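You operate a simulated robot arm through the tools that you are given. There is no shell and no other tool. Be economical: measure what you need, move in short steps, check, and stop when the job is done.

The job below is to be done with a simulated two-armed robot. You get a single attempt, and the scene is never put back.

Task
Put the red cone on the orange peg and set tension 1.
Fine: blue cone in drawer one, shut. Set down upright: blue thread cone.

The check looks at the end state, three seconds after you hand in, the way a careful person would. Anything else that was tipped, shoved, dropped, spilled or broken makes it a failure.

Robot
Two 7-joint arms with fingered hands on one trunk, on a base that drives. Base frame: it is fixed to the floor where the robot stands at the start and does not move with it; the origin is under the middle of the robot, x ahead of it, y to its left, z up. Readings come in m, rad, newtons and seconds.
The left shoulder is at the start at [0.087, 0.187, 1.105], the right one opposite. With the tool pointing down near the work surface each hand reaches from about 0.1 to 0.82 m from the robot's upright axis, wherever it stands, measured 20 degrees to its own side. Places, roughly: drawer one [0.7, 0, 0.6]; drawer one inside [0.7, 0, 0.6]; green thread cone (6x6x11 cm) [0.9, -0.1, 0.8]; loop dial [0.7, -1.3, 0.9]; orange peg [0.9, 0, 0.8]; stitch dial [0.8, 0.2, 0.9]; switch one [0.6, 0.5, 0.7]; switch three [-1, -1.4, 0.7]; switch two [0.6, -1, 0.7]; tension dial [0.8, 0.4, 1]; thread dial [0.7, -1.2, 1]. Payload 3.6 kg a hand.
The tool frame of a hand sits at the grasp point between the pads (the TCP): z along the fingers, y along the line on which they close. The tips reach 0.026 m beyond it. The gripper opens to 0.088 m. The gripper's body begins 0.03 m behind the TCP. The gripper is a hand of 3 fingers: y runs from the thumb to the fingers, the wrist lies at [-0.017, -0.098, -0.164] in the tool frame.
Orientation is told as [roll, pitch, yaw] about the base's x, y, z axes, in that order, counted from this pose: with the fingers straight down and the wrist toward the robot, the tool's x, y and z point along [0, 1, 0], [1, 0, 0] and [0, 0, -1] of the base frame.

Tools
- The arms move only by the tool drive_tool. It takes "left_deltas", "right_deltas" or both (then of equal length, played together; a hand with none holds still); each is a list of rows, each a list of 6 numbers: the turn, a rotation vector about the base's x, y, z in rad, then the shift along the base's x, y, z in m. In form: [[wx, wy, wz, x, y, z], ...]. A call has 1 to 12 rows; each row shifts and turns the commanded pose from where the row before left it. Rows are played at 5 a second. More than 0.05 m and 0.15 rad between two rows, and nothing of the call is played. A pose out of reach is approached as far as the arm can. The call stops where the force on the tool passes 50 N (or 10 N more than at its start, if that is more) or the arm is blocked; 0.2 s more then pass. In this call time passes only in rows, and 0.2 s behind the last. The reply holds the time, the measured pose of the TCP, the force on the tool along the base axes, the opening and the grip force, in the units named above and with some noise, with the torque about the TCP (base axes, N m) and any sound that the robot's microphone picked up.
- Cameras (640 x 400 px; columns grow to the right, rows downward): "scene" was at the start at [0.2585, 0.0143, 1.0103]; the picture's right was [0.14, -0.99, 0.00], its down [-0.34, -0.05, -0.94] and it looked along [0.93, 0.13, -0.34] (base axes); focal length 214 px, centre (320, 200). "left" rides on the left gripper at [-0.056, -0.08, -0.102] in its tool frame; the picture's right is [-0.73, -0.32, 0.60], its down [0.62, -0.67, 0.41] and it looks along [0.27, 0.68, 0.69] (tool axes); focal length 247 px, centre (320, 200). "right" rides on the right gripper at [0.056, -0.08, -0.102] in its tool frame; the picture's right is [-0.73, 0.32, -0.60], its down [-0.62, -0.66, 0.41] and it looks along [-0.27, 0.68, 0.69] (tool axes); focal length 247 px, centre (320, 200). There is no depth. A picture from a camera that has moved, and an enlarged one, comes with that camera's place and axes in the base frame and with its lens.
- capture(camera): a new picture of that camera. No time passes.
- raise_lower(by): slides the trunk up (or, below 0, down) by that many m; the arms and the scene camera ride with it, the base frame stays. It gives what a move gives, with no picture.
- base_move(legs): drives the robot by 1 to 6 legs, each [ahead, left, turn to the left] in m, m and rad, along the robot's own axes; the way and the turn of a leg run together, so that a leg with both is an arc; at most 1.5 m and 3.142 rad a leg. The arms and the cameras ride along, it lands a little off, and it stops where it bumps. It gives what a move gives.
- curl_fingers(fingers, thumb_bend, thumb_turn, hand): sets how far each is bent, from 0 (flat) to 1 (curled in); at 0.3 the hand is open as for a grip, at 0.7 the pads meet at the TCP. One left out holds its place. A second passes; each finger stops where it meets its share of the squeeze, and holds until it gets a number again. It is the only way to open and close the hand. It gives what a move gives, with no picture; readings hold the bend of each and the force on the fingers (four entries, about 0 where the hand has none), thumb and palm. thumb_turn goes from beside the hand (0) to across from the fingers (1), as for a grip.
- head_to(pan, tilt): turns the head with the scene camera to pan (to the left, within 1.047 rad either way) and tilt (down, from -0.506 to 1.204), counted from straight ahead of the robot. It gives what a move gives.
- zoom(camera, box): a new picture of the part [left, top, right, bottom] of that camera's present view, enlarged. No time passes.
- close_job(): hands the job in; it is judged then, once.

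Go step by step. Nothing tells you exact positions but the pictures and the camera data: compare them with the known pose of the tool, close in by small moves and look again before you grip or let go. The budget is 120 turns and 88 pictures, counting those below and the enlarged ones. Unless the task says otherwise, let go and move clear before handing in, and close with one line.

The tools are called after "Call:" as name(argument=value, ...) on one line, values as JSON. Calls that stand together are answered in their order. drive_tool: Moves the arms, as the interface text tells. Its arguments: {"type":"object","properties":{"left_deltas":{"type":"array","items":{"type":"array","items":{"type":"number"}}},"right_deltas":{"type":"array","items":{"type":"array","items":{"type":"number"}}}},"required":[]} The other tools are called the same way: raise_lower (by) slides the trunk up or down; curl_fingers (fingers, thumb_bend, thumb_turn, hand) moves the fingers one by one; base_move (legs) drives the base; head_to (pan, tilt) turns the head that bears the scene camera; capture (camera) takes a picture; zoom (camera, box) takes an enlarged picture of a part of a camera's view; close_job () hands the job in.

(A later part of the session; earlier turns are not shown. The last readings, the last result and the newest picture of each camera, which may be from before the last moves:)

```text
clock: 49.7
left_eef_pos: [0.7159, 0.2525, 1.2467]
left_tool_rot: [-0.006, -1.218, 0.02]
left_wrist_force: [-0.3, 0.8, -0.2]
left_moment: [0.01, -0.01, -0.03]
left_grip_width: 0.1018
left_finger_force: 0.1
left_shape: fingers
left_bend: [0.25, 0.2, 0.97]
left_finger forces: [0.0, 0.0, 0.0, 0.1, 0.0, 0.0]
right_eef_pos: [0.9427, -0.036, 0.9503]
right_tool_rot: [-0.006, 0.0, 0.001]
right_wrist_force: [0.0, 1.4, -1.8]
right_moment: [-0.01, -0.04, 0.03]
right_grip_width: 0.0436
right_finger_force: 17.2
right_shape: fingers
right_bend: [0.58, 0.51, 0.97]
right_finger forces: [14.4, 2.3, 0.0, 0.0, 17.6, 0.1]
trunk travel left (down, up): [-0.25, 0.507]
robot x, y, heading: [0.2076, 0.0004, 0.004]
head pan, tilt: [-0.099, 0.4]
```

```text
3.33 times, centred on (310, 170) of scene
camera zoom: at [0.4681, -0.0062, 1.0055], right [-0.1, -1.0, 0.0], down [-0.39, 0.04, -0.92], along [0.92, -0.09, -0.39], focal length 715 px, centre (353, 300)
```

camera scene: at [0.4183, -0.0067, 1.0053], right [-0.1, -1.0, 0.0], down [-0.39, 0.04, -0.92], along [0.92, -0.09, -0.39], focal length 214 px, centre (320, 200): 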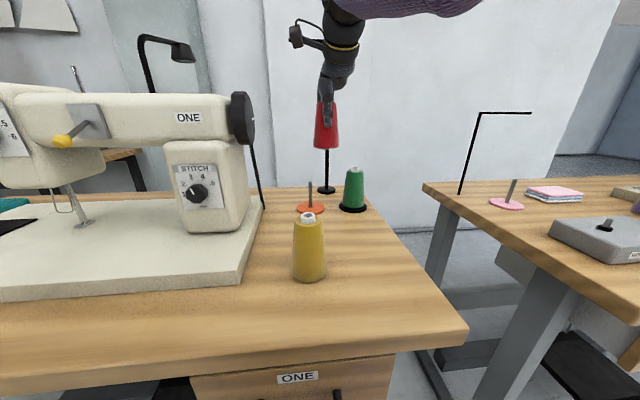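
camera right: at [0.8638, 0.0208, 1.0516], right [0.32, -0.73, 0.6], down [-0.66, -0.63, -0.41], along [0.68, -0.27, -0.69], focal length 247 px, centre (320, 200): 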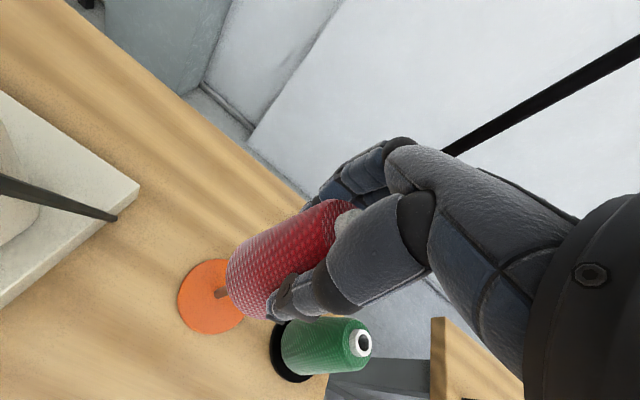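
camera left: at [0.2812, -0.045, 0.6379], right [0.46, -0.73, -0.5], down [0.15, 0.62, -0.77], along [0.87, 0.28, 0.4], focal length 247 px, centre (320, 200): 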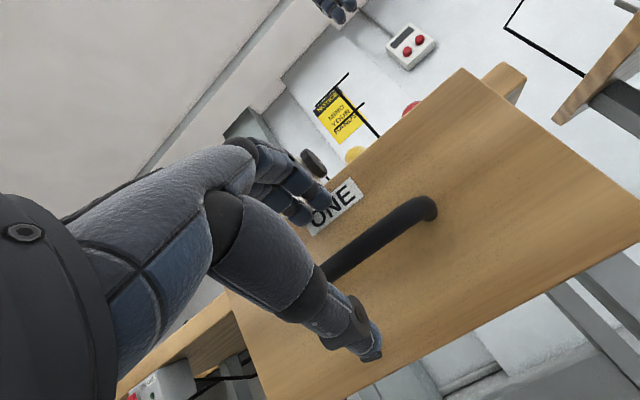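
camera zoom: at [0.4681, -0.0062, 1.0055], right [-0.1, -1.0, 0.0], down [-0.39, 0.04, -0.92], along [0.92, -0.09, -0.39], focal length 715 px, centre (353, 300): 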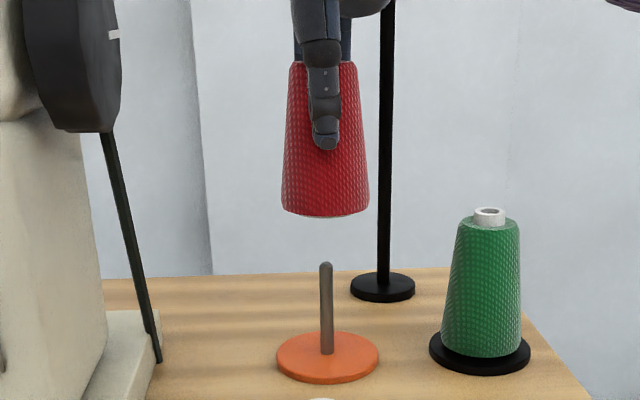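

The cone is centred over the peg side to side, and the hold matches blue's, so I'll nudge 2 mm forward and lower it gently past the peg tip, watching forces.

Call:
drive_tool(right_deltas=[[0, 0, 0, 0.0025, 0, -0.01], [0, 0, 0, 0, 0, -0.01], [0, 0, 0, 0, 0, -0.01], [0, 0, 0, 0, 0, -0.01]])

Call:
zoom(camera="scene", box=[250, 110, 370, 230])

```text
clock: 50.7
left_eef_pos: [0.7167, 0.2516, 1.2467]
left_tool_rot: [-0.005, -1.218, 0.02]
left_wrist_force: [0.5, 0.4, 0.4]
left_moment: [-0.03, 0.0, -0.01]
left_grip_width: 0.1019
left_finger_force: 0.0
left_shape: fingers
left_bend: [0.25, 0.2, 0.97]
left_finger forces: [0.0, 0.0, 0.0, 0.1, 0.0, 0.0]
right_eef_pos: [0.9451, -0.0342, 0.9087]
right_tool_rot: [-0.007, -0.001, 0.0]
right_wrist_force: [0.4, 0.3, -1.2]
right_moment: [0.0, 0.0, 0.03]
right_grip_width: 0.0436
right_finger_force: 17.1
right_shape: fingers
right_bend: [0.58, 0.51, 0.97]
right_finger forces: [14.3, 2.3, 0.0, 0.0, 17.6, 0.0]
trunk travel left (down, up): [-0.25, 0.507]
robot x, y, heading: [0.2073, 0.0005, 0.0]
head pan, tilt: [-0.099, 0.4]
```

```text
3.33 times, centred on (310, 170) of scene
camera zoom: at [0.4683, -0.0062, 1.0054], right [-0.1, -1.0, 0.0], down [-0.39, 0.04, -0.92], along [0.92, -0.09, -0.39], focal length 715 px, centre (353, 300)
```

zoom: 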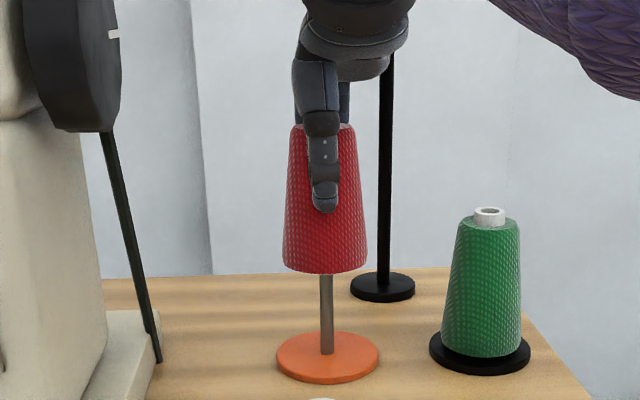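

The cone's bottom has passed the peg tip with no side force. I'll continue down to the disc.

Call:
drive_tool(right_deltas=[[0, 0, 0, 0, -0.0015, -0.012], [0, 0, 0, 0, 0, -0.012], [0, 0, 0, 0, 0, -0.012], [0, 0, 0, 0, 0, -0.012], [0, 0, 0, 0, 0, -0.01], [0, 0, 0, 0, 0, -0.006]])

Call:
zoom(camera="scene", box=[250, 110, 370, 230])

```text
clock: 52.1
left_eef_pos: [0.717, 0.2527, 1.2472]
left_tool_rot: [-0.006, -1.218, 0.021]
left_wrist_force: [-0.2, 0.5, 0.4]
left_moment: [0.02, -0.03, -0.03]
left_grip_width: 0.1022
left_finger_force: 0.0
left_shape: fingers
left_bend: [0.25, 0.2, 0.97]
left_finger forces: [0.0, 0.0, 0.0, 0.0, 0.0, 0.0]
right_eef_pos: [0.9459, -0.0375, 0.8456]
right_tool_rot: [-0.009, -0.001, 0.0]
right_wrist_force: [0.1, 0.2, -2.0]
right_moment: [-0.05, -0.01, 0.0]
right_grip_width: 0.0434
right_finger_force: 17.5
right_shape: fingers
right_bend: [0.58, 0.51, 0.97]
right_finger forces: [14.3, 2.4, 0.1, 0.1, 17.5, 0.0]
trunk travel left (down, up): [-0.25, 0.507]
robot x, y, heading: [0.2093, 0.0011, -0.002]
head pan, tilt: [-0.099, 0.4]
```

```text
3.33 times, centred on (310, 170) of scene
camera zoom: at [0.4683, -0.0062, 1.0054], right [-0.1, -1.0, 0.0], down [-0.39, 0.04, -0.92], along [0.92, -0.09, -0.39], focal length 715 px, centre (353, 300)
```

zoom: 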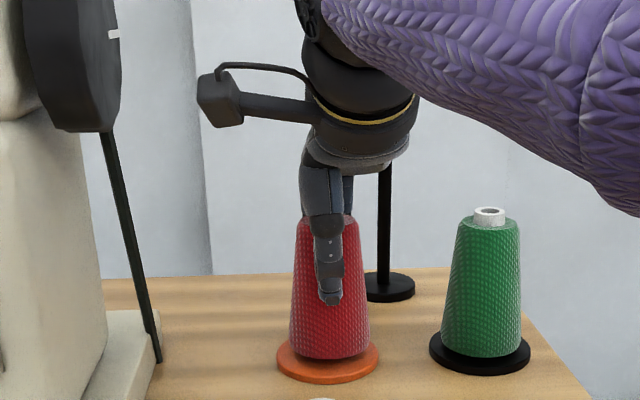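

Nearly seated. A few more millimetres until contact, then release and lift off.

Call:
drive_tool(right_deltas=[[0, 0, 0, 0, 0, -0.003], [0, 0, 0, 0, 0, -0.003]])

Call:
curl_fingers(hand="right", fingers=0.3, thumb_bend=0.3)

Call:
drive_tool(right_deltas=[[0, 0, 0, 0, 0, 0.02], [0, 0, 0, 0, 0, 0.03], [0, 0, 0, 0, 0, 0.04], [0, 0, 0, 0, 0, 0.04], [0, 0, 0, -0.02, -0.02, 0.03], [0, 0, 0, -0.02, -0.03, 0.03], [0, 0, 0, -0.02, -0.03, 0.03]])

Call:
capture(camera="scene")

```text
clock: 52.7
left_eef_pos: [0.7169, 0.2532, 1.2468]
left_tool_rot: [-0.006, -1.216, 0.02]
left_wrist_force: [0.2, -0.3, 0.1]
left_moment: [0.03, -0.04, 0.02]
left_grip_width: 0.1022
left_finger_force: 0.1
left_shape: fingers
left_bend: [0.25, 0.2, 0.97]
left_finger forces: [0.0, 0.0, 0.1, 0.0, 0.1, 0.0]
right_eef_pos: [0.9465, -0.0369, 0.8422]
right_tool_rot: [-0.005, -0.008, 0.002]
right_wrist_force: [-2.4, -0.6, 5.4]
right_moment: [0.01, -0.06, 0.05]
right_grip_width: 0.0437
right_finger_force: 17.8
right_shape: fingers
right_bend: [0.59, 0.51, 0.97]
right_finger forces: [13.8, 2.7, 0.0, 0.0, 19.4, 0.1]
trunk travel left (down, up): [-0.25, 0.507]
robot x, y, heading: [0.2087, -0.0003, 0.003]
head pan, tilt: [-0.099, 0.4]
```

```text
clock: 53.7
left_eef_pos: [0.7176, 0.253, 1.2471]
left_tool_rot: [-0.006, -1.218, 0.02]
left_wrist_force: [0.4, 0.2, 0.0]
left_moment: [0.01, 0.03, 0.06]
left_grip_width: 0.1022
left_finger_force: 0.1
left_shape: fingers
left_bend: [0.25, 0.2, 0.97]
left_finger forces: [0.1, 0.0, 0.0, 0.0, 0.1, 0.1]
right_eef_pos: [0.9454, -0.035, 0.8396]
right_tool_rot: [-0.007, -0.001, 0.001]
right_wrist_force: [-1.6, -0.2, 0.4]
right_moment: [0.01, 0.0, 0.01]
right_grip_width: 0.088
right_finger_force: 0.3
right_shape: fingers
right_bend: [0.3, 0.3, 0.97]
right_finger forces: [0.1, 0.1, 0.0, 0.0, 0.5, 0.0]
trunk travel left (down, up): [-0.25, 0.507]
robot x, y, heading: [0.2117, 0.0029, 0.006]
head pan, tilt: [-0.099, 0.4]
```

```text
clock: 55.3
left_eef_pos: [0.7169, 0.2531, 1.2463]
left_tool_rot: [-0.003, -1.218, 0.017]
left_wrist_force: [0.0, -0.3, -0.1]
left_moment: [-0.02, 0.01, -0.01]
left_grip_width: 0.1018
left_finger_force: 0.0
left_shape: fingers
left_bend: [0.25, 0.2, 0.97]
left_finger forces: [0.1, 0.0, 0.0, 0.0, 0.0, 0.0]
right_eef_pos: [0.8865, -0.1176, 1.0593]
right_tool_rot: [-0.008, -0.001, 0.001]
right_wrist_force: [0.0, 0.7, 0.1]
right_moment: [-0.01, 0.0, -0.01]
right_grip_width: 0.0881
right_finger_force: 0.0
right_shape: fingers
right_bend: [0.3, 0.3, 0.97]
right_finger forces: [0.0, 0.0, 0.0, 0.1, 0.0, 0.0]
trunk travel left (down, up): [-0.25, 0.507]
robot x, y, heading: [0.21, 0.0012, 0.0]
head pan, tilt: [-0.099, 0.4]
```

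```text
30 pictures are left
camera scene: at [0.4679, -0.0065, 1.0055], right [-0.1, -1.0, 0.0], down [-0.39, 0.04, -0.92], along [0.92, -0.09, -0.39], focal length 214 px, centre (320, 200)
```

scene: 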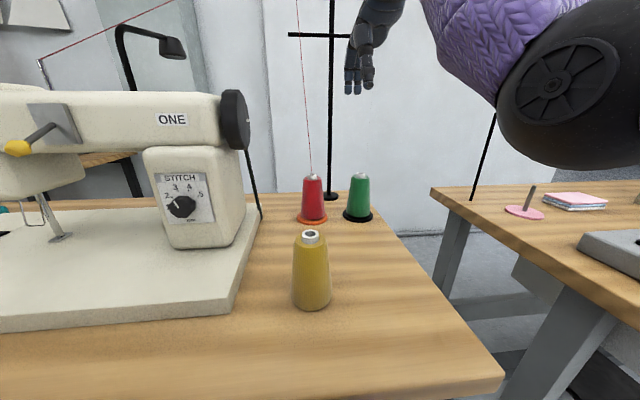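

The red cone is seated on the orange peg and the thread now runs from it. Next is the tension dial: I'll back off and look at it straight on.

Call:
base_move(legs=[[-0.16, 0, 0]])

Call:
head_to(pan=0.6, tilt=0.1)

Call:
capture(camera="scene")

Call:
capture(camera="left")

```text
clock: 56.7
left_eef_pos: [0.5586, 0.2528, 1.2467]
left_tool_rot: [-0.005, -1.22, 0.021]
left_wrist_force: [-0.1, -0.4, 0.0]
left_moment: [0.02, 0.01, -0.01]
left_grip_width: 0.102
left_finger_force: 0.2
left_shape: fingers
left_bend: [0.25, 0.2, 0.97]
left_finger forces: [0.0, 0.1, 0.0, 0.0, 0.0, 0.0]
right_eef_pos: [0.7293, -0.1158, 1.0602]
right_tool_rot: [-0.005, -0.002, 0.0]
right_wrist_force: [-1.2, 0.4, 0.4]
right_moment: [0.0, -0.01, -0.01]
right_grip_width: 0.0883
right_finger_force: 0.1
right_shape: fingers
right_bend: [0.3, 0.3, 0.97]
right_finger forces: [0.0, 0.0, 0.1, 0.0, 0.1, 0.0]
trunk travel left (down, up): [-0.25, 0.507]
robot x, y, heading: [0.0517, 0.0021, 0.006]
head pan, tilt: [-0.099, 0.4]
```

```text
clock: 57.7
left_eef_pos: [0.5594, 0.2518, 1.2467]
left_tool_rot: [-0.004, -1.218, 0.02]
left_wrist_force: [-0.1, -1.4, 0.1]
left_moment: [-0.02, -0.01, -0.01]
left_grip_width: 0.1021
left_finger_force: 0.1
left_shape: fingers
left_bend: [0.25, 0.2, 0.97]
left_finger forces: [0.0, 0.0, 0.0, 0.0, 0.0, 0.0]
right_eef_pos: [0.7297, -0.1169, 1.0596]
right_tool_rot: [-0.005, 0.0, 0.003]
right_wrist_force: [-0.3, 0.5, -0.5]
right_moment: [0.01, 0.0, 0.0]
right_grip_width: 0.0883
right_finger_force: 0.0
right_shape: fingers
right_bend: [0.3, 0.3, 0.97]
right_finger forces: [0.0, 0.1, 0.1, 0.1, 0.0, 0.0]
trunk travel left (down, up): [-0.25, 0.507]
robot x, y, heading: [0.0526, 0.0004, 0.005]
head pan, tilt: [0.6, 0.099]
```

```text
29 pictures are left
camera scene: at [0.2946, 0.0546, 1.0333], right [0.57, -0.82, 0.0], down [-0.08, -0.06, -0.99], along [0.82, 0.57, -0.1], focal length 214 px, centre (320, 200)
```

scene: 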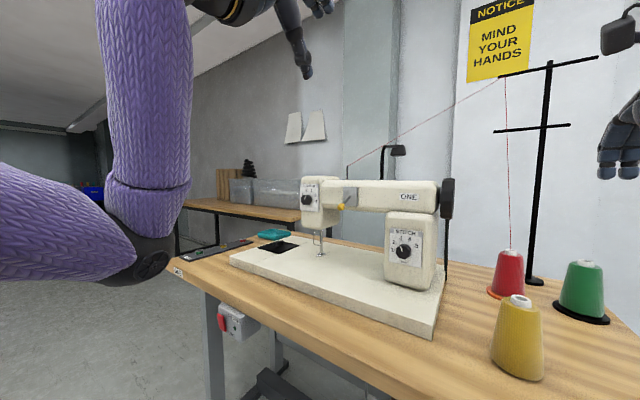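

```text
28 pictures are left
camera left: at [0.4367, 0.1947, 1.208], right [0.46, -0.73, -0.5], down [0.15, 0.62, -0.77], along [0.87, 0.28, 0.4], focal length 247 px, centre (320, 200)
```

left: 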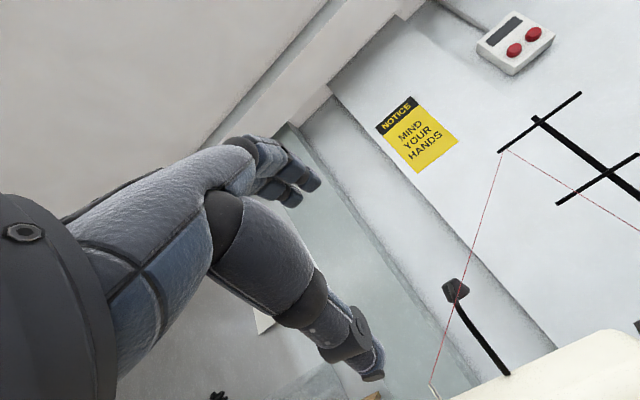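

The dial reads off-scale here and is too oblique. I'll pull the right hand back to its own side, then shift the base left by 0.22 m for a more frontal view and easier reach.

Call:
drive_tool(right_deltas=[[0, 0, 0, -0.035, -0.014, 0.02], [0, 0, 0, -0.035, -0.014, 0.02], [0, 0, 0, -0.035, -0.014, 0.02], [0, 0, 0, -0.035, -0.014, 0.02], [0, 0, 0, -0.035, -0.014, 0.02]])

Call:
base_move(legs=[[0, 0.22, 0]])

Call:
head_to(pan=0.3, tilt=0.1)

Call:
capture(camera="scene")

Call:
zoom(camera="scene", box=[280, 170, 360, 250])

```text
clock: 58.9
left_eef_pos: [0.5592, 0.2542, 1.2473]
left_tool_rot: [-0.005, -1.219, 0.021]
left_wrist_force: [0.2, 0.6, -0.2]
left_moment: [0.0, 0.0, -0.02]
left_grip_width: 0.1022
left_finger_force: 0.1
left_shape: fingers
left_bend: [0.25, 0.2, 0.97]
left_finger forces: [0.1, 0.1, 0.1, 0.1, 0.0, 0.0]
right_eef_pos: [0.6705, -0.2017, 1.1246]
right_tool_rot: [-0.007, -0.003, 0.001]
right_wrist_force: [0.4, 0.6, -0.6]
right_moment: [0.0, -0.02, 0.01]
right_grip_width: 0.0885
right_finger_force: 0.1
right_shape: fingers
right_bend: [0.3, 0.3, 0.98]
right_finger forces: [0.0, 0.0, 0.0, 0.0, 0.0, 0.0]
right hand out of reach, approached as far as the arm can: row 2, 3, 4, 5
trunk travel left (down, up): [-0.25, 0.507]
robot x, y, heading: [0.0509, -0.0011, 0.012]
head pan, tilt: [0.6, 0.099]
```

```text
clock: 60.6
left_eef_pos: [0.5567, 0.477, 1.2468]
left_tool_rot: [-0.007, -1.218, 0.024]
left_wrist_force: [-0.2, 0.8, 0.1]
left_moment: [0.03, -0.01, -0.04]
left_grip_width: 0.1023
left_finger_force: 0.0
left_shape: fingers
left_bend: [0.25, 0.2, 0.97]
left_finger forces: [0.0, 0.1, 0.0, 0.0, 0.1, 0.1]
right_eef_pos: [0.6705, 0.0231, 1.1254]
right_tool_rot: [-0.008, -0.002, 0.002]
right_wrist_force: [0.3, 0.1, 0.0]
right_moment: [0.0, 0.01, -0.01]
right_grip_width: 0.0885
right_finger_force: 0.1
right_shape: fingers
right_bend: [0.3, 0.3, 0.98]
right_finger forces: [0.1, 0.0, 0.0, 0.0, 0.0, 0.0]
trunk travel left (down, up): [-0.25, 0.507]
robot x, y, heading: [0.0505, 0.2251, 0.007]
head pan, tilt: [0.6, 0.099]
```

```text
clock: 61.4
left_eef_pos: [0.5577, 0.4765, 1.2465]
left_tool_rot: [-0.005, -1.219, 0.023]
left_wrist_force: [-0.2, 0.3, -0.4]
left_moment: [0.0, -0.03, 0.0]
left_grip_width: 0.1022
left_finger_force: 0.0
left_shape: fingers
left_bend: [0.25, 0.2, 0.97]
left_finger forces: [0.0, 0.1, 0.1, 0.0, 0.0, 0.1]
right_eef_pos: [0.6699, 0.0216, 1.1252]
right_tool_rot: [-0.006, -0.001, 0.003]
right_wrist_force: [0.0, 0.1, 0.0]
right_moment: [-0.01, 0.02, -0.02]
right_grip_width: 0.088
right_finger_force: 0.0
right_shape: fingers
right_bend: [0.3, 0.3, 0.98]
right_finger forces: [0.0, 0.0, 0.1, 0.0, 0.0, 0.0]
trunk travel left (down, up): [-0.25, 0.507]
robot x, y, heading: [0.0469, 0.223, 0.01]
head pan, tilt: [0.3, 0.099]
```

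```text
27 pictures are left
camera scene: at [0.3052, 0.2535, 1.0334], right [0.3, -0.95, 0.0], down [-0.09, -0.03, -0.99], along [0.95, 0.3, -0.1], focal length 214 px, centre (320, 200)
```

scene: 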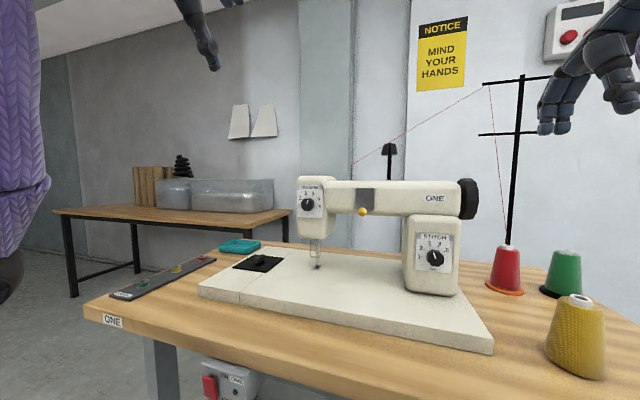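

```text
5.00 times, centred on (320, 210) of scene
camera zoom: at [0.3052, 0.2535, 1.0334], right [0.3, -0.95, 0.0], down [-0.09, -0.03, -0.99], along [0.95, 0.3, -0.1], focal length 1072 px, centre (320, 150)
```

zoom: 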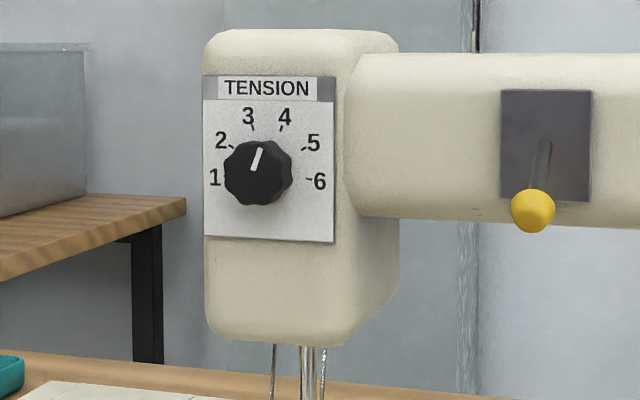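

The tension knob's face centre triangulates to (0.775, 0.433, 0.973), about 3 cm across. I'll zoom tightly to read the pointer and scale.

Call:
zoom(camera="scene", box=[296, 186, 324, 220])

```text
11.76 times, centred on (310, 203) of scene
camera zoom: at [0.3052, 0.2535, 1.0334], right [0.3, -0.95, 0.0], down [-0.09, -0.03, -0.99], along [0.95, 0.3, -0.1], focal length 2523 px, centre (438, 165)
```

zoom: 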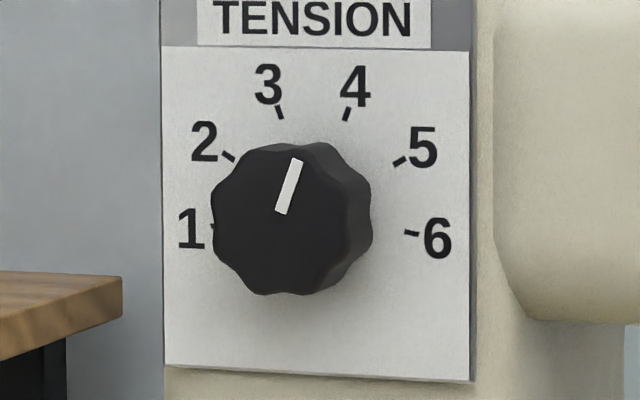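

The pointer is at 4 with 40° steps (ticks at ±20, ±60, ±100°), so 1 needs a 120° counter-clockwise turn. The knob front is at about (0.773, 0.437, 0.973), 1.8 cm deep. I'll point the left hand forward, pre-rolled about +70°, in front of it.

Call:
curl_fingers(hand="left", fingers=0.45, thumb_bend=0.42)

Call:
drive_tool(left_deltas=[[0, -0.117, -0.007, 0.006, -0.0033, -0.0228], [0, -0.117, -0.007, 0.006, -0.0033, -0.0228], [0, -0.117, -0.007, 0.006, -0.0033, -0.0228], [0.135, 0, 0, 0.006, -0.0033, -0.0228], [0.135, 0, 0, 0.006, -0.0033, -0.0228], [0.135, 0, 0, 0.006, -0.0033, -0.0228], [0.135, 0, 0, 0.006, -0.0033, -0.0228], [0.135, 0, 0, 0.006, -0.0033, -0.0228], [0.135, 0, 0, 0.006, -0.0033, -0.0228], [0.135, 0, 0, 0.006, -0.0033, -0.0228], [0.135, 0, 0, 0.006, -0.0033, -0.0228], [0.135, 0, 0, 0.006, -0.0033, -0.0228]])

Call:
capture(camera="scene")

```text
clock: 62.4
left_eef_pos: [0.5586, 0.4762, 1.2463]
left_tool_rot: [-0.005, -1.217, 0.022]
left_wrist_force: [0.0, 0.2, 0.6]
left_moment: [0.02, -0.04, 0.03]
left_grip_width: 0.0598
left_finger_force: 0.0
left_shape: fingers
left_bend: [0.45, 0.42, 0.97]
left_finger forces: [0.1, 0.0, 0.0, 0.0, 0.0, 0.0]
right_eef_pos: [0.6703, 0.0207, 1.1255]
right_tool_rot: [-0.006, -0.003, 0.0]
right_wrist_force: [0.0, -0.5, 0.5]
right_moment: [-0.01, 0.03, 0.0]
right_grip_width: 0.0883
right_finger_force: 0.0
right_shape: fingers
right_bend: [0.3, 0.3, 0.98]
right_finger forces: [0.1, 0.0, 0.1, 0.1, 0.0, 0.0]
trunk travel left (down, up): [-0.25, 0.507]
robot x, y, heading: [0.0491, 0.2209, 0.008]
head pan, tilt: [0.3, 0.099]
```

```text
clock: 65.0
left_eef_pos: [0.6296, 0.436, 0.9731]
left_tool_rot: [1.565, -0.356, -1.569]
left_wrist_force: [0.3, 0.0, -0.4]
left_moment: [0.0, 0.02, 0.01]
left_grip_width: 0.0597
left_finger_force: 0.0
left_shape: fingers
left_bend: [0.45, 0.42, 0.97]
left_finger forces: [0.0, 0.0, 0.1, 0.0, 0.0, 0.1]
right_eef_pos: [0.6703, 0.0216, 1.1248]
right_tool_rot: [-0.006, -0.002, 0.003]
right_wrist_force: [0.1, 0.6, 0.5]
right_moment: [-0.02, 0.01, 0.02]
right_grip_width: 0.0882
right_finger_force: 0.0
right_shape: fingers
right_bend: [0.3, 0.3, 0.98]
right_finger forces: [0.0, 0.0, 0.0, 0.0, 0.0, 0.0]
trunk travel left (down, up): [-0.25, 0.507]
robot x, y, heading: [0.0517, 0.2278, 0.003]
head pan, tilt: [0.3, 0.099]
```

```text
24 pictures are left
camera scene: at [0.3053, 0.2534, 1.0333], right [0.3, -0.95, 0.0], down [-0.1, -0.03, -0.99], along [0.95, 0.3, -0.1], focal length 214 px, centre (320, 200)
```

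scene: 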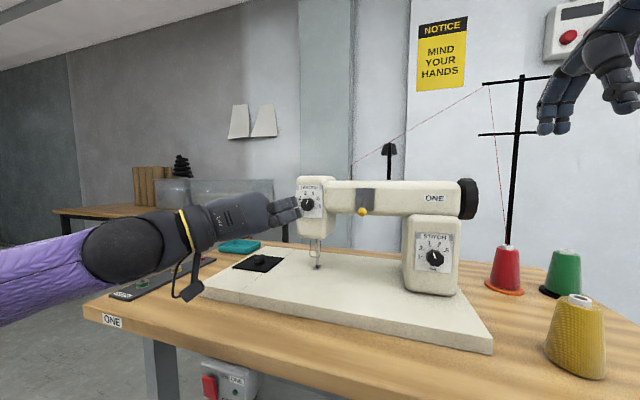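

The hand is in position, pointing at the dial. I'll advance to just short of the knob and check alignment from both cameras.

Call:
drive_tool(left_deltas=[[0, 0, 0, 0.03, 0, 0], [0, 0, 0, 0.03, 0, 0], [0, 0, 0, 0.025, 0, 0]])

Call:
zoom(camera="scene", box=[260, 160, 360, 240])

Call:
capture(camera="left")

```text
clock: 65.8
left_eef_pos: [0.7146, 0.4386, 0.9728]
left_tool_rot: [1.565, -0.361, -1.57]
left_wrist_force: [0.4, -0.3, 0.3]
left_moment: [-0.01, 0.04, 0.02]
left_grip_width: 0.0598
left_finger_force: 0.0
left_shape: fingers
left_bend: [0.45, 0.42, 0.97]
left_finger forces: [0.0, 0.0, 0.1, 0.1, 0.0, 0.0]
right_eef_pos: [0.6697, 0.0221, 1.1249]
right_tool_rot: [-0.006, -0.002, 0.001]
right_wrist_force: [0.0, 0.0, 0.2]
right_moment: [-0.03, -0.01, 0.01]
right_grip_width: 0.0881
right_finger_force: 0.0
right_shape: fingers
right_bend: [0.3, 0.3, 0.98]
right_finger forces: [0.0, 0.0, 0.0, 0.0, 0.0, 0.0]
trunk travel left (down, up): [-0.25, 0.507]
robot x, y, heading: [0.0535, 0.224, 0.003]
head pan, tilt: [0.3, 0.099]
```

```text
5.00 times, centred on (310, 200) of scene
camera zoom: at [0.3054, 0.2533, 1.0333], right [0.3, -0.95, 0.0], down [-0.1, -0.03, -0.99], along [0.95, 0.3, -0.1], focal length 1072 px, centre (370, 200)
```

zoom: 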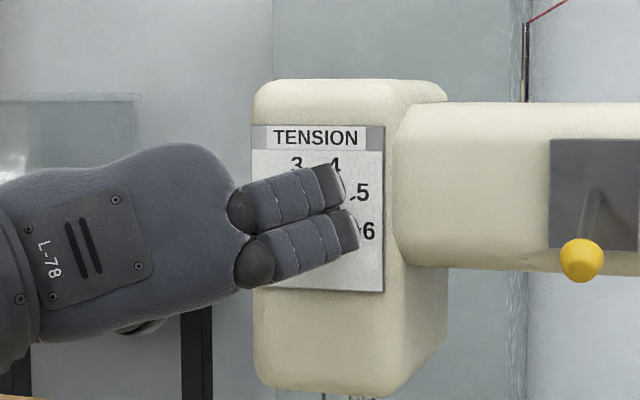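

```text
22 pictures are left
camera left: at [0.6123, 0.4932, 0.8932], right [0.59, 0.04, -0.8], down [0.41, 0.84, 0.35], along [0.69, -0.54, 0.48], focal length 247 px, centre (320, 200)
```

left: 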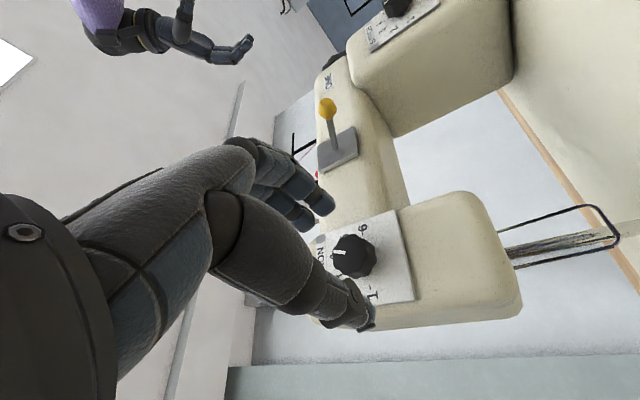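

The left wrist camera sees the knob clearly between thumb and fingers, seemingly a few mm off my estimate. I'll zoom in to fix the offset.

Call:
zoom(camera="left", box=[300, 200, 420, 320])

```text
3.33 times, centred on (360, 260) of left
camera zoom: at [0.6123, 0.4932, 0.8932], right [0.59, 0.04, -0.8], down [0.41, 0.84, 0.35], along [0.69, -0.54, 0.48], focal length 823 px, centre (187, 0)
```

zoom: 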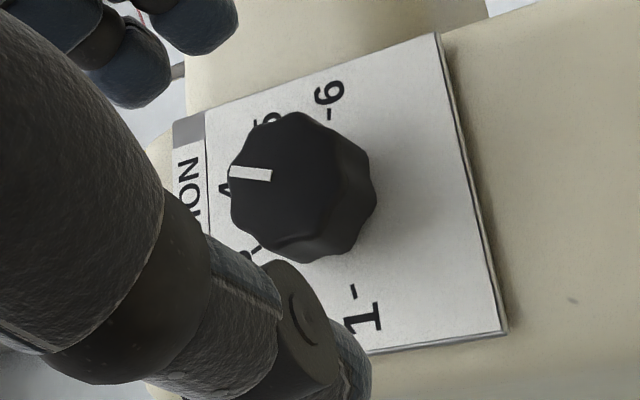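

Both cameras agree on the knob front at (0.760, 0.432, 0.974), with the plate at about x 0.778. I'll advance so the tips stop just short of the plate.

Call:
drive_tool(left_deltas=[[0, 0, 0, 0.006, -0.005, 0.001], [0, 0, 0, 0.012, 0, 0], [0, 0, 0, 0.012, 0, 0]])

Call:
capture(camera="left")

```text
clock: 66.6
left_eef_pos: [0.7453, 0.4314, 0.9723]
left_tool_rot: [1.565, -0.358, -1.57]
left_wrist_force: [-0.2, -0.2, 0.4]
left_moment: [0.01, 0.03, 0.0]
left_grip_width: 0.0599
left_finger_force: 0.0
left_shape: fingers
left_bend: [0.45, 0.42, 0.97]
left_finger forces: [0.0, 0.0, 0.1, 0.0, 0.0, 0.0]
right_eef_pos: [0.6697, 0.0225, 1.1241]
right_tool_rot: [-0.009, -0.003, 0.002]
right_wrist_force: [0.3, -0.3, 0.6]
right_moment: [0.01, -0.04, 0.01]
right_grip_width: 0.0879
right_finger_force: 0.0
right_shape: fingers
right_bend: [0.3, 0.3, 0.98]
right_finger forces: [0.0, 0.0, 0.1, 0.0, 0.0, 0.0]
trunk travel left (down, up): [-0.25, 0.507]
robot x, y, heading: [0.0493, 0.2211, 0.005]
head pan, tilt: [0.3, 0.099]
```

```text
20 pictures are left
camera left: at [0.6424, 0.4871, 0.8934], right [0.59, 0.04, -0.8], down [0.41, 0.84, 0.35], along [0.69, -0.54, 0.48], focal length 247 px, centre (320, 200)
```

left: 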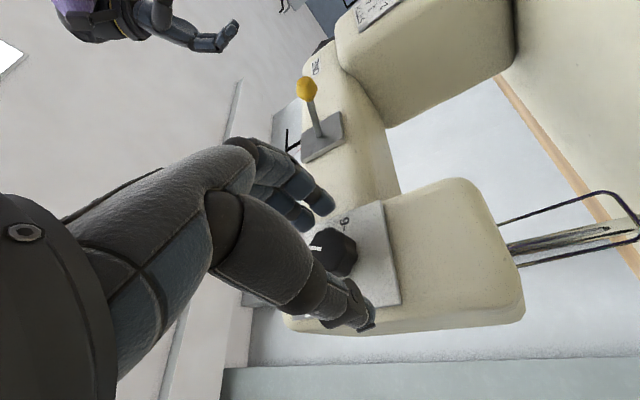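

The knob sits between thumb and fingers. I'll grip it.

Call:
curl_fingers(hand="left", fingers=0.7, thumb_bend=0.7)

Call:
capture(camera="left")

```text
clock: 67.6
left_eef_pos: [0.7439, 0.432, 0.9744]
left_tool_rot: [1.568, -0.359, -1.573]
left_wrist_force: [2.9, -6.7, 5.6]
left_moment: [0.03, -0.14, -0.21]
left_grip_width: 0.0218
left_finger_force: 10.9
left_shape: fingers
left_bend: [0.62, 0.63, 0.97]
left_finger forces: [3.3, 11.9, 0.0, 0.1, 6.3, 0.1]
right_eef_pos: [0.6701, 0.0209, 1.1257]
right_tool_rot: [-0.005, -0.004, 0.001]
right_wrist_force: [-0.2, -0.5, 0.1]
right_moment: [-0.02, 0.02, -0.02]
right_grip_width: 0.088
right_finger_force: 0.1
right_shape: fingers
right_bend: [0.3, 0.3, 0.98]
right_finger forces: [0.1, 0.0, 0.0, 0.0, 0.1, 0.0]
trunk travel left (down, up): [-0.25, 0.507]
robot x, y, heading: [0.0492, 0.2179, 0.009]
head pan, tilt: [0.3, 0.099]
```

```text
19 pictures are left
camera left: at [0.642, 0.4859, 0.8945], right [0.6, 0.04, -0.8], down [0.41, 0.84, 0.35], along [0.69, -0.54, 0.49], focal length 247 px, centre (320, 200)
```

left: 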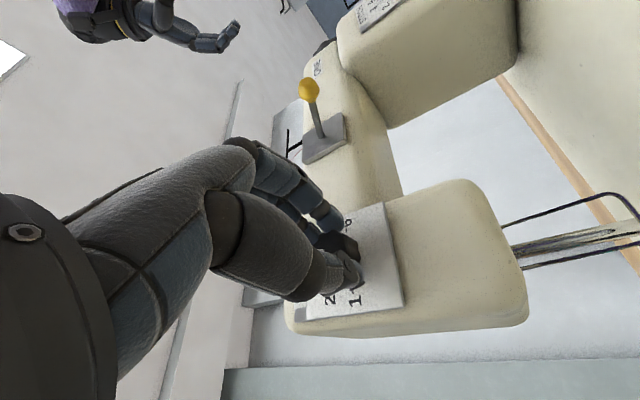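

A firm grip. I'll turn counter-clockwise in a first stage of about 45° and check that the knob follows.

Call:
drive_tool(left_deltas=[[-0.13, 0, 0, 0, -0.001, 0], [-0.13, 0, 0, 0, 0, 0], [-0.13, 0, 0, 0, 0, 0], [-0.13, 0, 0, 0, 0, 0], [-0.13, 0, 0, 0, 0, 0], [-0.13, 0, 0, 0, 0, 0]])

Call:
capture(camera="left")

```text
clock: 69.0
left_eef_pos: [0.7432, 0.4307, 0.9739]
left_tool_rot: [1.564, -1.142, -1.57]
left_wrist_force: [3.3, -4.3, 6.6]
left_moment: [0.02, -0.16, -0.07]
left_grip_width: 0.0218
left_finger_force: 10.6
left_shape: fingers
left_bend: [0.62, 0.63, 0.96]
left_finger forces: [5.0, 9.7, 0.0, 0.0, 6.2, 0.1]
right_eef_pos: [0.6698, 0.0203, 1.1249]
right_tool_rot: [-0.006, -0.001, 0.003]
right_wrist_force: [-0.4, -0.1, -0.3]
right_moment: [0.01, 0.01, -0.02]
right_grip_width: 0.0884
right_finger_force: 0.0
right_shape: fingers
right_bend: [0.3, 0.3, 0.98]
right_finger forces: [0.1, 0.0, 0.0, 0.0, 0.0, 0.0]
trunk travel left (down, up): [-0.25, 0.507]
robot x, y, heading: [0.0491, 0.2239, 0.006]
head pan, tilt: [0.3, 0.099]
```

```text
18 pictures are left
camera left: at [0.6416, 0.4132, 0.8796], right [0.6, -0.54, -0.6], down [0.41, 0.84, -0.35], along [0.69, -0.04, 0.72], focal length 247 px, centre (320, 200)
```

left: 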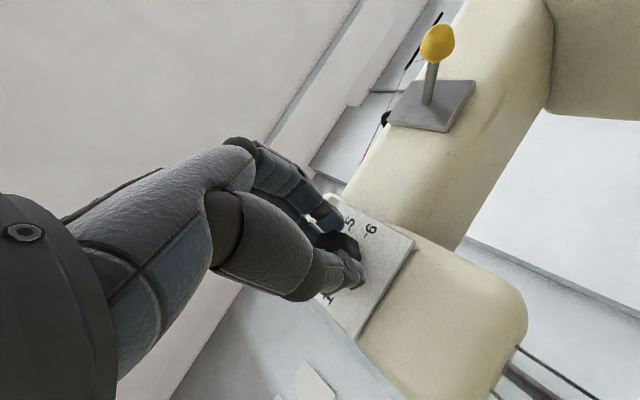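

The knob turns with the hand smoothly. I'll do the rest, another 75°.

Call:
drive_tool(left_deltas=[[-0.1314, 0, 0, 0, 0, 0], [-0.1314, 0, 0, 0, 0, 0], [-0.1314, 0, 0, 0, 0, 0], [-0.1314, 0, 0, 0, 0, 0], [-0.1314, 0, 0, 0, 0, 0], [-0.1314, 0, 0, 0, 0, 0], [-0.1314, 0, 0, 0, 0, 0], [-0.1314, 0, 0, 0, 0, 0], [-0.1314, 0, 0, 0, 0, 0], [-0.1314, 0, 0, 0, 0, 0]])

Call:
capture(camera="scene")

```text
clock: 71.4
left_eef_pos: [0.747, 0.4671, 0.9785]
left_tool_rot: [-1.591, -0.76, 1.623]
left_wrist_force: [-0.7, 0.6, 0.4]
left_moment: [0.01, 0.0, 0.0]
left_grip_width: 0.0023
left_finger_force: 0.1
left_shape: fingers
left_bend: [0.7, 0.7, 0.97]
left_finger forces: [0.0, 0.0, 0.1, 0.0, 0.1, 0.1]
right_eef_pos: [0.67, 0.0218, 1.1249]
right_tool_rot: [-0.005, -0.002, 0.001]
right_wrist_force: [0.5, -0.8, 0.0]
right_moment: [-0.02, 0.03, 0.02]
right_grip_width: 0.0882
right_finger_force: 0.1
right_shape: fingers
right_bend: [0.3, 0.3, 0.98]
right_finger forces: [0.0, 0.0, 0.0, 0.0, 0.0, 0.0]
trunk travel left (down, up): [-0.25, 0.507]
robot x, y, heading: [0.0522, 0.2246, 0.004]
head pan, tilt: [0.3, 0.099]
stopped in row 10 (left hand): the arm was blocked; the commanded pose is now the measured one
```

```text
17 pictures are left
camera scene: at [0.3052, 0.2533, 1.0334], right [0.3, -0.95, 0.0], down [-0.09, -0.03, -0.99], along [0.95, 0.3, -0.1], focal length 214 px, centre (320, 200)
```

scene: 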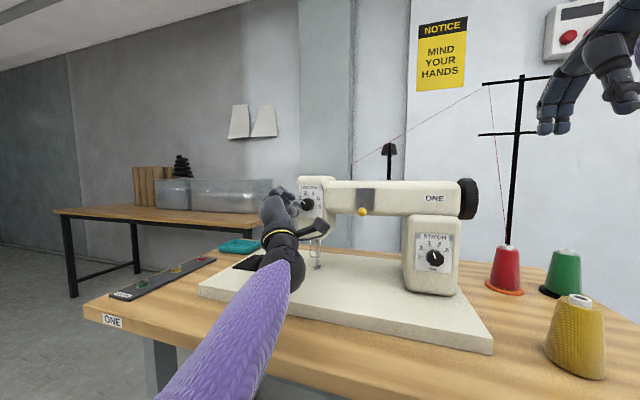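

The arm reached a limit near the end and slid off the knob to the left. I'll pull back and read the dial.

Call:
drive_tool(left_deltas=[[0, 0, 0, -0.03, 0, 0], [0, 0, 0, -0.04, 0.02, 0], [0, 0, 0, -0.04, 0.02, 0]])

Call:
zoom(camera="scene", box=[280, 176, 336, 232])

```text
clock: 72.1
left_eef_pos: [0.6901, 0.512, 1.0883]
left_tool_rot: [-1.887, -0.804, 1.871]
left_wrist_force: [0.5, 0.9, -0.7]
left_moment: [0.01, 0.04, -0.03]
left_grip_width: 0.0021
left_finger_force: 0.0
left_shape: fingers
left_bend: [0.7, 0.7, 0.97]
left_finger forces: [0.0, 0.0, 0.1, 0.0, 0.1, 0.0]
right_eef_pos: [0.6693, 0.0229, 1.1243]
right_tool_rot: [-0.005, -0.002, 0.003]
right_wrist_force: [-0.1, -0.5, -0.4]
right_moment: [0.01, -0.01, 0.02]
right_grip_width: 0.0883
right_finger_force: 0.1
right_shape: fingers
right_bend: [0.3, 0.3, 0.98]
right_finger forces: [0.1, 0.0, 0.1, 0.0, 0.0, 0.0]
trunk travel left (down, up): [-0.25, 0.507]
robot x, y, heading: [0.0515, 0.2266, 0.009]
head pan, tilt: [0.3, 0.099]
stopped in row 3 (left hand): the arm was blocked; the commanded pose is now the measured one
```

```text
7.14 times, centred on (308, 204) of scene
camera zoom: at [0.3053, 0.2536, 1.0333], right [0.3, -0.95, 0.0], down [-0.1, -0.03, -0.99], along [0.95, 0.3, -0.1], focal length 1532 px, centre (406, 171)
```

zoom: 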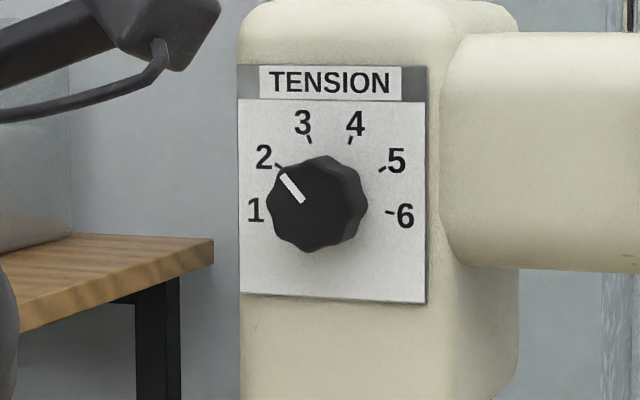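

The pointer now reads about -40° (between 2 and 3), so 60° remain to reach 1. The arm is fine for rolls from +70° down to about +25°, so I'll re-roll the hand to the left and take a second bite.

Call:
curl_fingers(hand="left", fingers=0.45, thumb_bend=0.42)

Call:
drive_tool(left_deltas=[[0, 0.108, -0.034, -0.012, -0.005, -0.007], [0, 0.108, -0.034, -0.012, -0.005, -0.007], [0.14, 0, 0, -0.004, -0.005, -0.007], [0.14, 0, 0, -0.004, -0.005, -0.007], [0.14, 0, 0, -0.004, -0.005, -0.007], [0.14, 0, 0, -0.004, -0.005, -0.007], [0.14, 0, 0, -0.004, -0.005, -0.007], [0.14, 0, 0, -0.004, -0.005, -0.007], [0.14, 0, 0, -0.004, -0.005, -0.007], [0.14, 0, 0, -0.004, -0.005, -0.007], [0.14, 0, 0, -0.004, -0.005, -0.007], [0.14, 0, 0, -0.004, -0.005, -0.007]])

```text
clock: 73.1
left_eef_pos: [0.6912, 0.5119, 1.0872]
left_tool_rot: [-1.886, -0.805, 1.869]
left_wrist_force: [-0.1, 0.4, -0.9]
left_moment: [0.03, -0.01, 0.01]
left_grip_width: 0.0585
left_finger_force: 0.0
left_shape: fingers
left_bend: [0.45, 0.42, 0.97]
left_finger forces: [0.1, 0.0, 0.0, 0.1, 0.1, 0.0]
right_eef_pos: [0.6688, 0.022, 1.1247]
right_tool_rot: [-0.006, -0.003, 0.001]
right_wrist_force: [-0.6, 0.4, 0.6]
right_moment: [0.02, 0.03, 0.0]
right_grip_width: 0.0882
right_finger_force: 0.1
right_shape: fingers
right_bend: [0.3, 0.3, 0.98]
right_finger forces: [0.0, 0.1, 0.0, 0.1, 0.0, 0.0]
trunk travel left (down, up): [-0.25, 0.507]
robot x, y, heading: [0.052, 0.2263, 0.012]
head pan, tilt: [0.3, 0.099]
```

```text
clock: 75.7
left_eef_pos: [0.6333, 0.4579, 1.0071]
left_tool_rot: [1.657, -0.916, -1.703]
left_wrist_force: [-0.1, 0.8, 0.1]
left_moment: [0.0, 0.02, 0.02]
left_grip_width: 0.0592
left_finger_force: 0.0
left_shape: fingers
left_bend: [0.45, 0.42, 0.98]
left_finger forces: [0.0, 0.0, 0.0, 0.0, 0.0, 0.1]
left hand out of reach, approached as far as the arm can: row 2
right_eef_pos: [0.669, 0.0212, 1.1248]
right_tool_rot: [-0.008, -0.001, 0.0]
right_wrist_force: [-0.1, 0.1, -0.5]
right_moment: [0.02, 0.02, 0.01]
right_grip_width: 0.0882
right_finger_force: 0.0
right_shape: fingers
right_bend: [0.3, 0.3, 0.98]
right_finger forces: [0.1, 0.0, 0.0, 0.0, 0.1, 0.0]
trunk travel left (down, up): [-0.25, 0.507]
robot x, y, heading: [0.0514, 0.2253, 0.004]
head pan, tilt: [0.3, 0.099]
```

The arm came round as planned. I'll square the hand up, roll on to about +83°, and approach in front of the knob.

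Call:
drive_tool(left_deltas=[[0, 0.0525, 0.0636, 0, -0.004, -0.005], [0.133, 0, 0, 0.011, -0.0044, -0.0056], [0.133, 0, 0, 0.011, -0.0044, -0.0056], [0.133, 0, 0, 0.011, -0.0044, -0.0056], [0.133, 0, 0, 0.011, -0.0044, -0.0056], [0.133, 0, 0, 0.011, -0.0044, -0.0056], [0.133, 0, 0, 0.012, 0, 0]])

Call:
capture(camera="left")

```text
clock: 77.3
left_eef_pos: [0.7008, 0.4313, 0.9748]
left_tool_rot: [1.568, -0.12, -1.569]
left_wrist_force: [0.4, 0.3, 0.1]
left_moment: [-0.02, 0.03, -0.02]
left_grip_width: 0.0593
left_finger_force: 0.0
left_shape: fingers
left_bend: [0.45, 0.42, 0.98]
left_finger forces: [0.1, 0.0, 0.0, 0.1, 0.1, 0.1]
right_eef_pos: [0.6697, 0.0227, 1.1245]
right_tool_rot: [-0.006, -0.001, 0.002]
right_wrist_force: [0.3, -0.6, -0.3]
right_moment: [-0.03, 0.02, -0.02]
right_grip_width: 0.0883
right_finger_force: 0.0
right_shape: fingers
right_bend: [0.3, 0.3, 0.98]
right_finger forces: [0.1, 0.0, 0.1, 0.0, 0.0, 0.1]
trunk travel left (down, up): [-0.25, 0.507]
robot x, y, heading: [0.0517, 0.2209, 0.008]
head pan, tilt: [0.3, 0.099]
```

```text
15 pictures are left
camera left: at [0.5986, 0.5051, 0.9101], right [0.6, 0.23, -0.77], down [0.41, 0.73, 0.54], along [0.69, -0.64, 0.35], focal length 247 px, centre (320, 200)
```

left: 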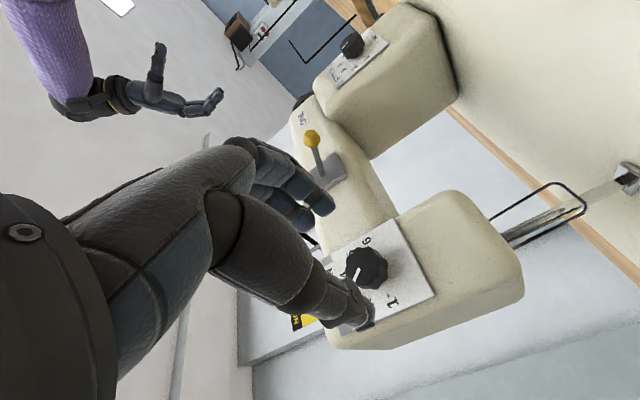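

Aligned and square. I'll advance onto the knob and grip.

Call:
drive_tool(left_deltas=[[0, 0, 0, 0.015, 0, 0], [0, 0, 0, 0.015, 0, 0], [0, 0, 0, 0.014, 0, 0]])

Call:
curl_fingers(hand="left", fingers=0.7, thumb_bend=0.7)

Call:
drive_tool(left_deltas=[[-0.131, 0, 0, 0, 0, 0], [-0.131, 0, 0, 0, 0, 0], [-0.131, 0, 0, 0, 0, 0], [-0.131, 0, 0, 0, 0, 0], [-0.131, 0, 0, 0, 0, 0], [-0.131, 0, 0, 0, 0, 0], [-0.131, 0, 0, 0, 0, 0], [-0.13, 0, 0, 0, 0, 0]])

Call:
capture(camera="left")

```text
clock: 78.1
left_eef_pos: [0.7451, 0.4307, 0.9738]
left_tool_rot: [1.568, -0.124, -1.57]
left_wrist_force: [-0.6, 0.4, -0.8]
left_moment: [0.04, -0.01, 0.02]
left_grip_width: 0.0591
left_finger_force: 0.1
left_shape: fingers
left_bend: [0.45, 0.42, 0.98]
left_finger forces: [0.0, 0.0, 0.0, 0.1, 0.0, 0.1]
right_eef_pos: [0.6694, 0.0227, 1.1248]
right_tool_rot: [-0.006, 0.0, 0.003]
right_wrist_force: [-0.7, 0.1, 0.9]
right_moment: [0.05, 0.0, -0.04]
right_grip_width: 0.0884
right_finger_force: 0.1
right_shape: fingers
right_bend: [0.3, 0.3, 0.98]
right_finger forces: [0.1, 0.0, 0.0, 0.1, 0.1, 0.1]
trunk travel left (down, up): [-0.25, 0.507]
robot x, y, heading: [0.052, 0.2231, 0.009]
head pan, tilt: [0.3, 0.099]
```

```text
clock: 79.1
left_eef_pos: [0.7456, 0.4289, 0.9747]
left_tool_rot: [1.57, -0.125, -1.574]
left_wrist_force: [0.8, -5.1, 2.2]
left_moment: [-0.01, -0.03, -0.12]
left_grip_width: 0.0222
left_finger_force: 10.9
left_shape: fingers
left_bend: [0.63, 0.61, 0.97]
left_finger forces: [5.1, 8.3, 0.1, 0.1, 7.4, 0.1]
right_eef_pos: [0.6694, 0.0218, 1.1248]
right_tool_rot: [-0.005, -0.003, 0.002]
right_wrist_force: [-0.2, 0.4, 1.0]
right_moment: [0.0, -0.03, 0.01]
right_grip_width: 0.088
right_finger_force: 0.0
right_shape: fingers
right_bend: [0.3, 0.3, 0.98]
right_finger forces: [0.0, 0.1, 0.1, 0.0, 0.0, 0.0]
trunk travel left (down, up): [-0.25, 0.507]
robot x, y, heading: [0.0508, 0.2255, 0.009]
head pan, tilt: [0.3, 0.099]
```

```text
clock: 80.9
left_eef_pos: [0.7439, 0.4299, 0.9752]
left_tool_rot: [1.575, -1.171, -1.576]
left_wrist_force: [2.0, -8.5, 5.9]
left_moment: [0.05, -0.17, -0.17]
left_grip_width: 0.022
left_finger_force: 11.0
left_shape: fingers
left_bend: [0.62, 0.62, 0.96]
left_finger forces: [9.4, 5.8, 0.1, 0.0, 6.5, 0.0]
right_eef_pos: [0.6703, 0.02, 1.1255]
right_tool_rot: [-0.004, -0.002, 0.002]
right_wrist_force: [1.2, -0.2, -0.3]
right_moment: [0.02, 0.0, 0.0]
right_grip_width: 0.0883
right_finger_force: 0.0
right_shape: fingers
right_bend: [0.3, 0.3, 0.98]
right_finger forces: [0.0, 0.1, 0.0, 0.0, 0.0, 0.0]
trunk travel left (down, up): [-0.25, 0.507]
robot x, y, heading: [0.0546, 0.2225, 0.004]
head pan, tilt: [0.3, 0.099]
```

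```text
14 pictures are left
camera left: at [0.6419, 0.4105, 0.8802], right [0.6, -0.55, -0.58], down [0.41, 0.83, -0.37], along [0.69, -0.02, 0.73], focal length 247 px, centre (320, 200)
```

left: 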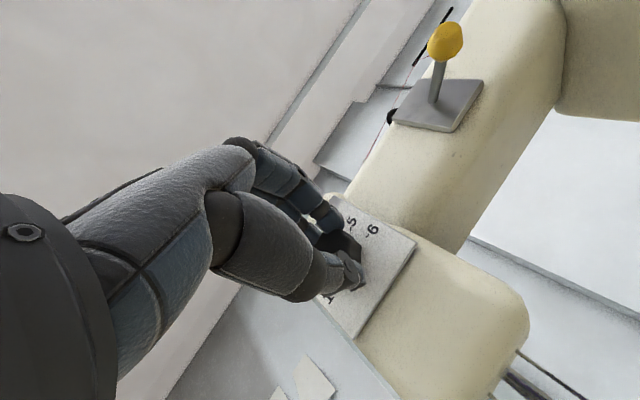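

The 60° turn completed with the grip held. I'll open, back straight off, and read the dial.

Call:
curl_fingers(hand="left", fingers=0.42, thumb_bend=0.4)

Call:
drive_tool(left_deltas=[[0, 0, 0, -0.02, 0, 0], [0, 0, 0, -0.03, 0, 0], [0.1, 0, 0, -0.03, 0.01, 0], [0.1, 0, 0, -0.01, 0.03, 0], [0.1, 0, 0, 0, 0.04, 0], [0.1, 0, 0, 0, 0.04, 0]])

Call:
zoom(camera="scene", box=[280, 176, 336, 232])

```text
clock: 81.9
left_eef_pos: [0.7437, 0.4326, 0.9742]
left_tool_rot: [1.571, -1.172, -1.571]
left_wrist_force: [0.2, -0.5, 0.1]
left_moment: [0.03, 0.01, -0.02]
left_grip_width: 0.0644
left_finger_force: 0.0
left_shape: fingers
left_bend: [0.42, 0.4, 0.97]
left_finger forces: [0.0, 0.0, 0.0, 0.0, 0.1, 0.1]
right_eef_pos: [0.6692, 0.0219, 1.1245]
right_tool_rot: [-0.007, -0.001, 0.003]
right_wrist_force: [0.0, 0.2, -0.3]
right_moment: [0.0, -0.01, -0.04]
right_grip_width: 0.0884
right_finger_force: 0.0
right_shape: fingers
right_bend: [0.3, 0.3, 0.98]
right_finger forces: [0.1, 0.0, 0.0, 0.0, 0.1, 0.1]
trunk travel left (down, up): [-0.25, 0.507]
robot x, y, heading: [0.0506, 0.2205, 0.005]
head pan, tilt: [0.3, 0.099]
```

```text
clock: 83.3
left_eef_pos: [0.6531, 0.5554, 0.9743]
left_tool_rot: [1.57, -0.77, -1.574]
left_wrist_force: [-0.3, 0.9, 1.1]
left_moment: [0.02, 0.01, 0.01]
left_grip_width: 0.0643
left_finger_force: 0.0
left_shape: fingers
left_bend: [0.42, 0.4, 0.97]
left_finger forces: [0.0, 0.0, 0.1, 0.1, 0.0, 0.0]
right_eef_pos: [0.6695, 0.0214, 1.1243]
right_tool_rot: [-0.006, -0.002, 0.002]
right_wrist_force: [-0.2, 0.5, -0.5]
right_moment: [0.0, 0.01, 0.02]
right_grip_width: 0.0885
right_finger_force: 0.1
right_shape: fingers
right_bend: [0.3, 0.3, 0.98]
right_finger forces: [0.0, 0.1, 0.0, 0.0, 0.0, 0.1]
trunk travel left (down, up): [-0.25, 0.507]
robot x, y, heading: [0.0497, 0.2245, 0.007]
head pan, tilt: [0.3, 0.099]
```

```text
7.14 times, centred on (308, 204) of scene
camera zoom: at [0.3051, 0.2537, 1.0334], right [0.3, -0.95, 0.0], down [-0.09, -0.03, -0.99], along [0.95, 0.3, -0.1], focal length 1532 px, centre (406, 171)
```

zoom: 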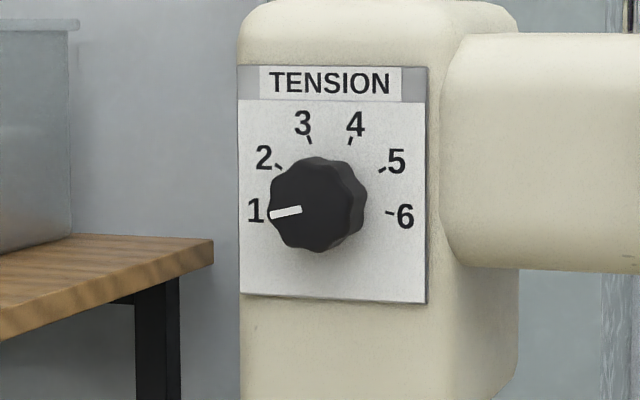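

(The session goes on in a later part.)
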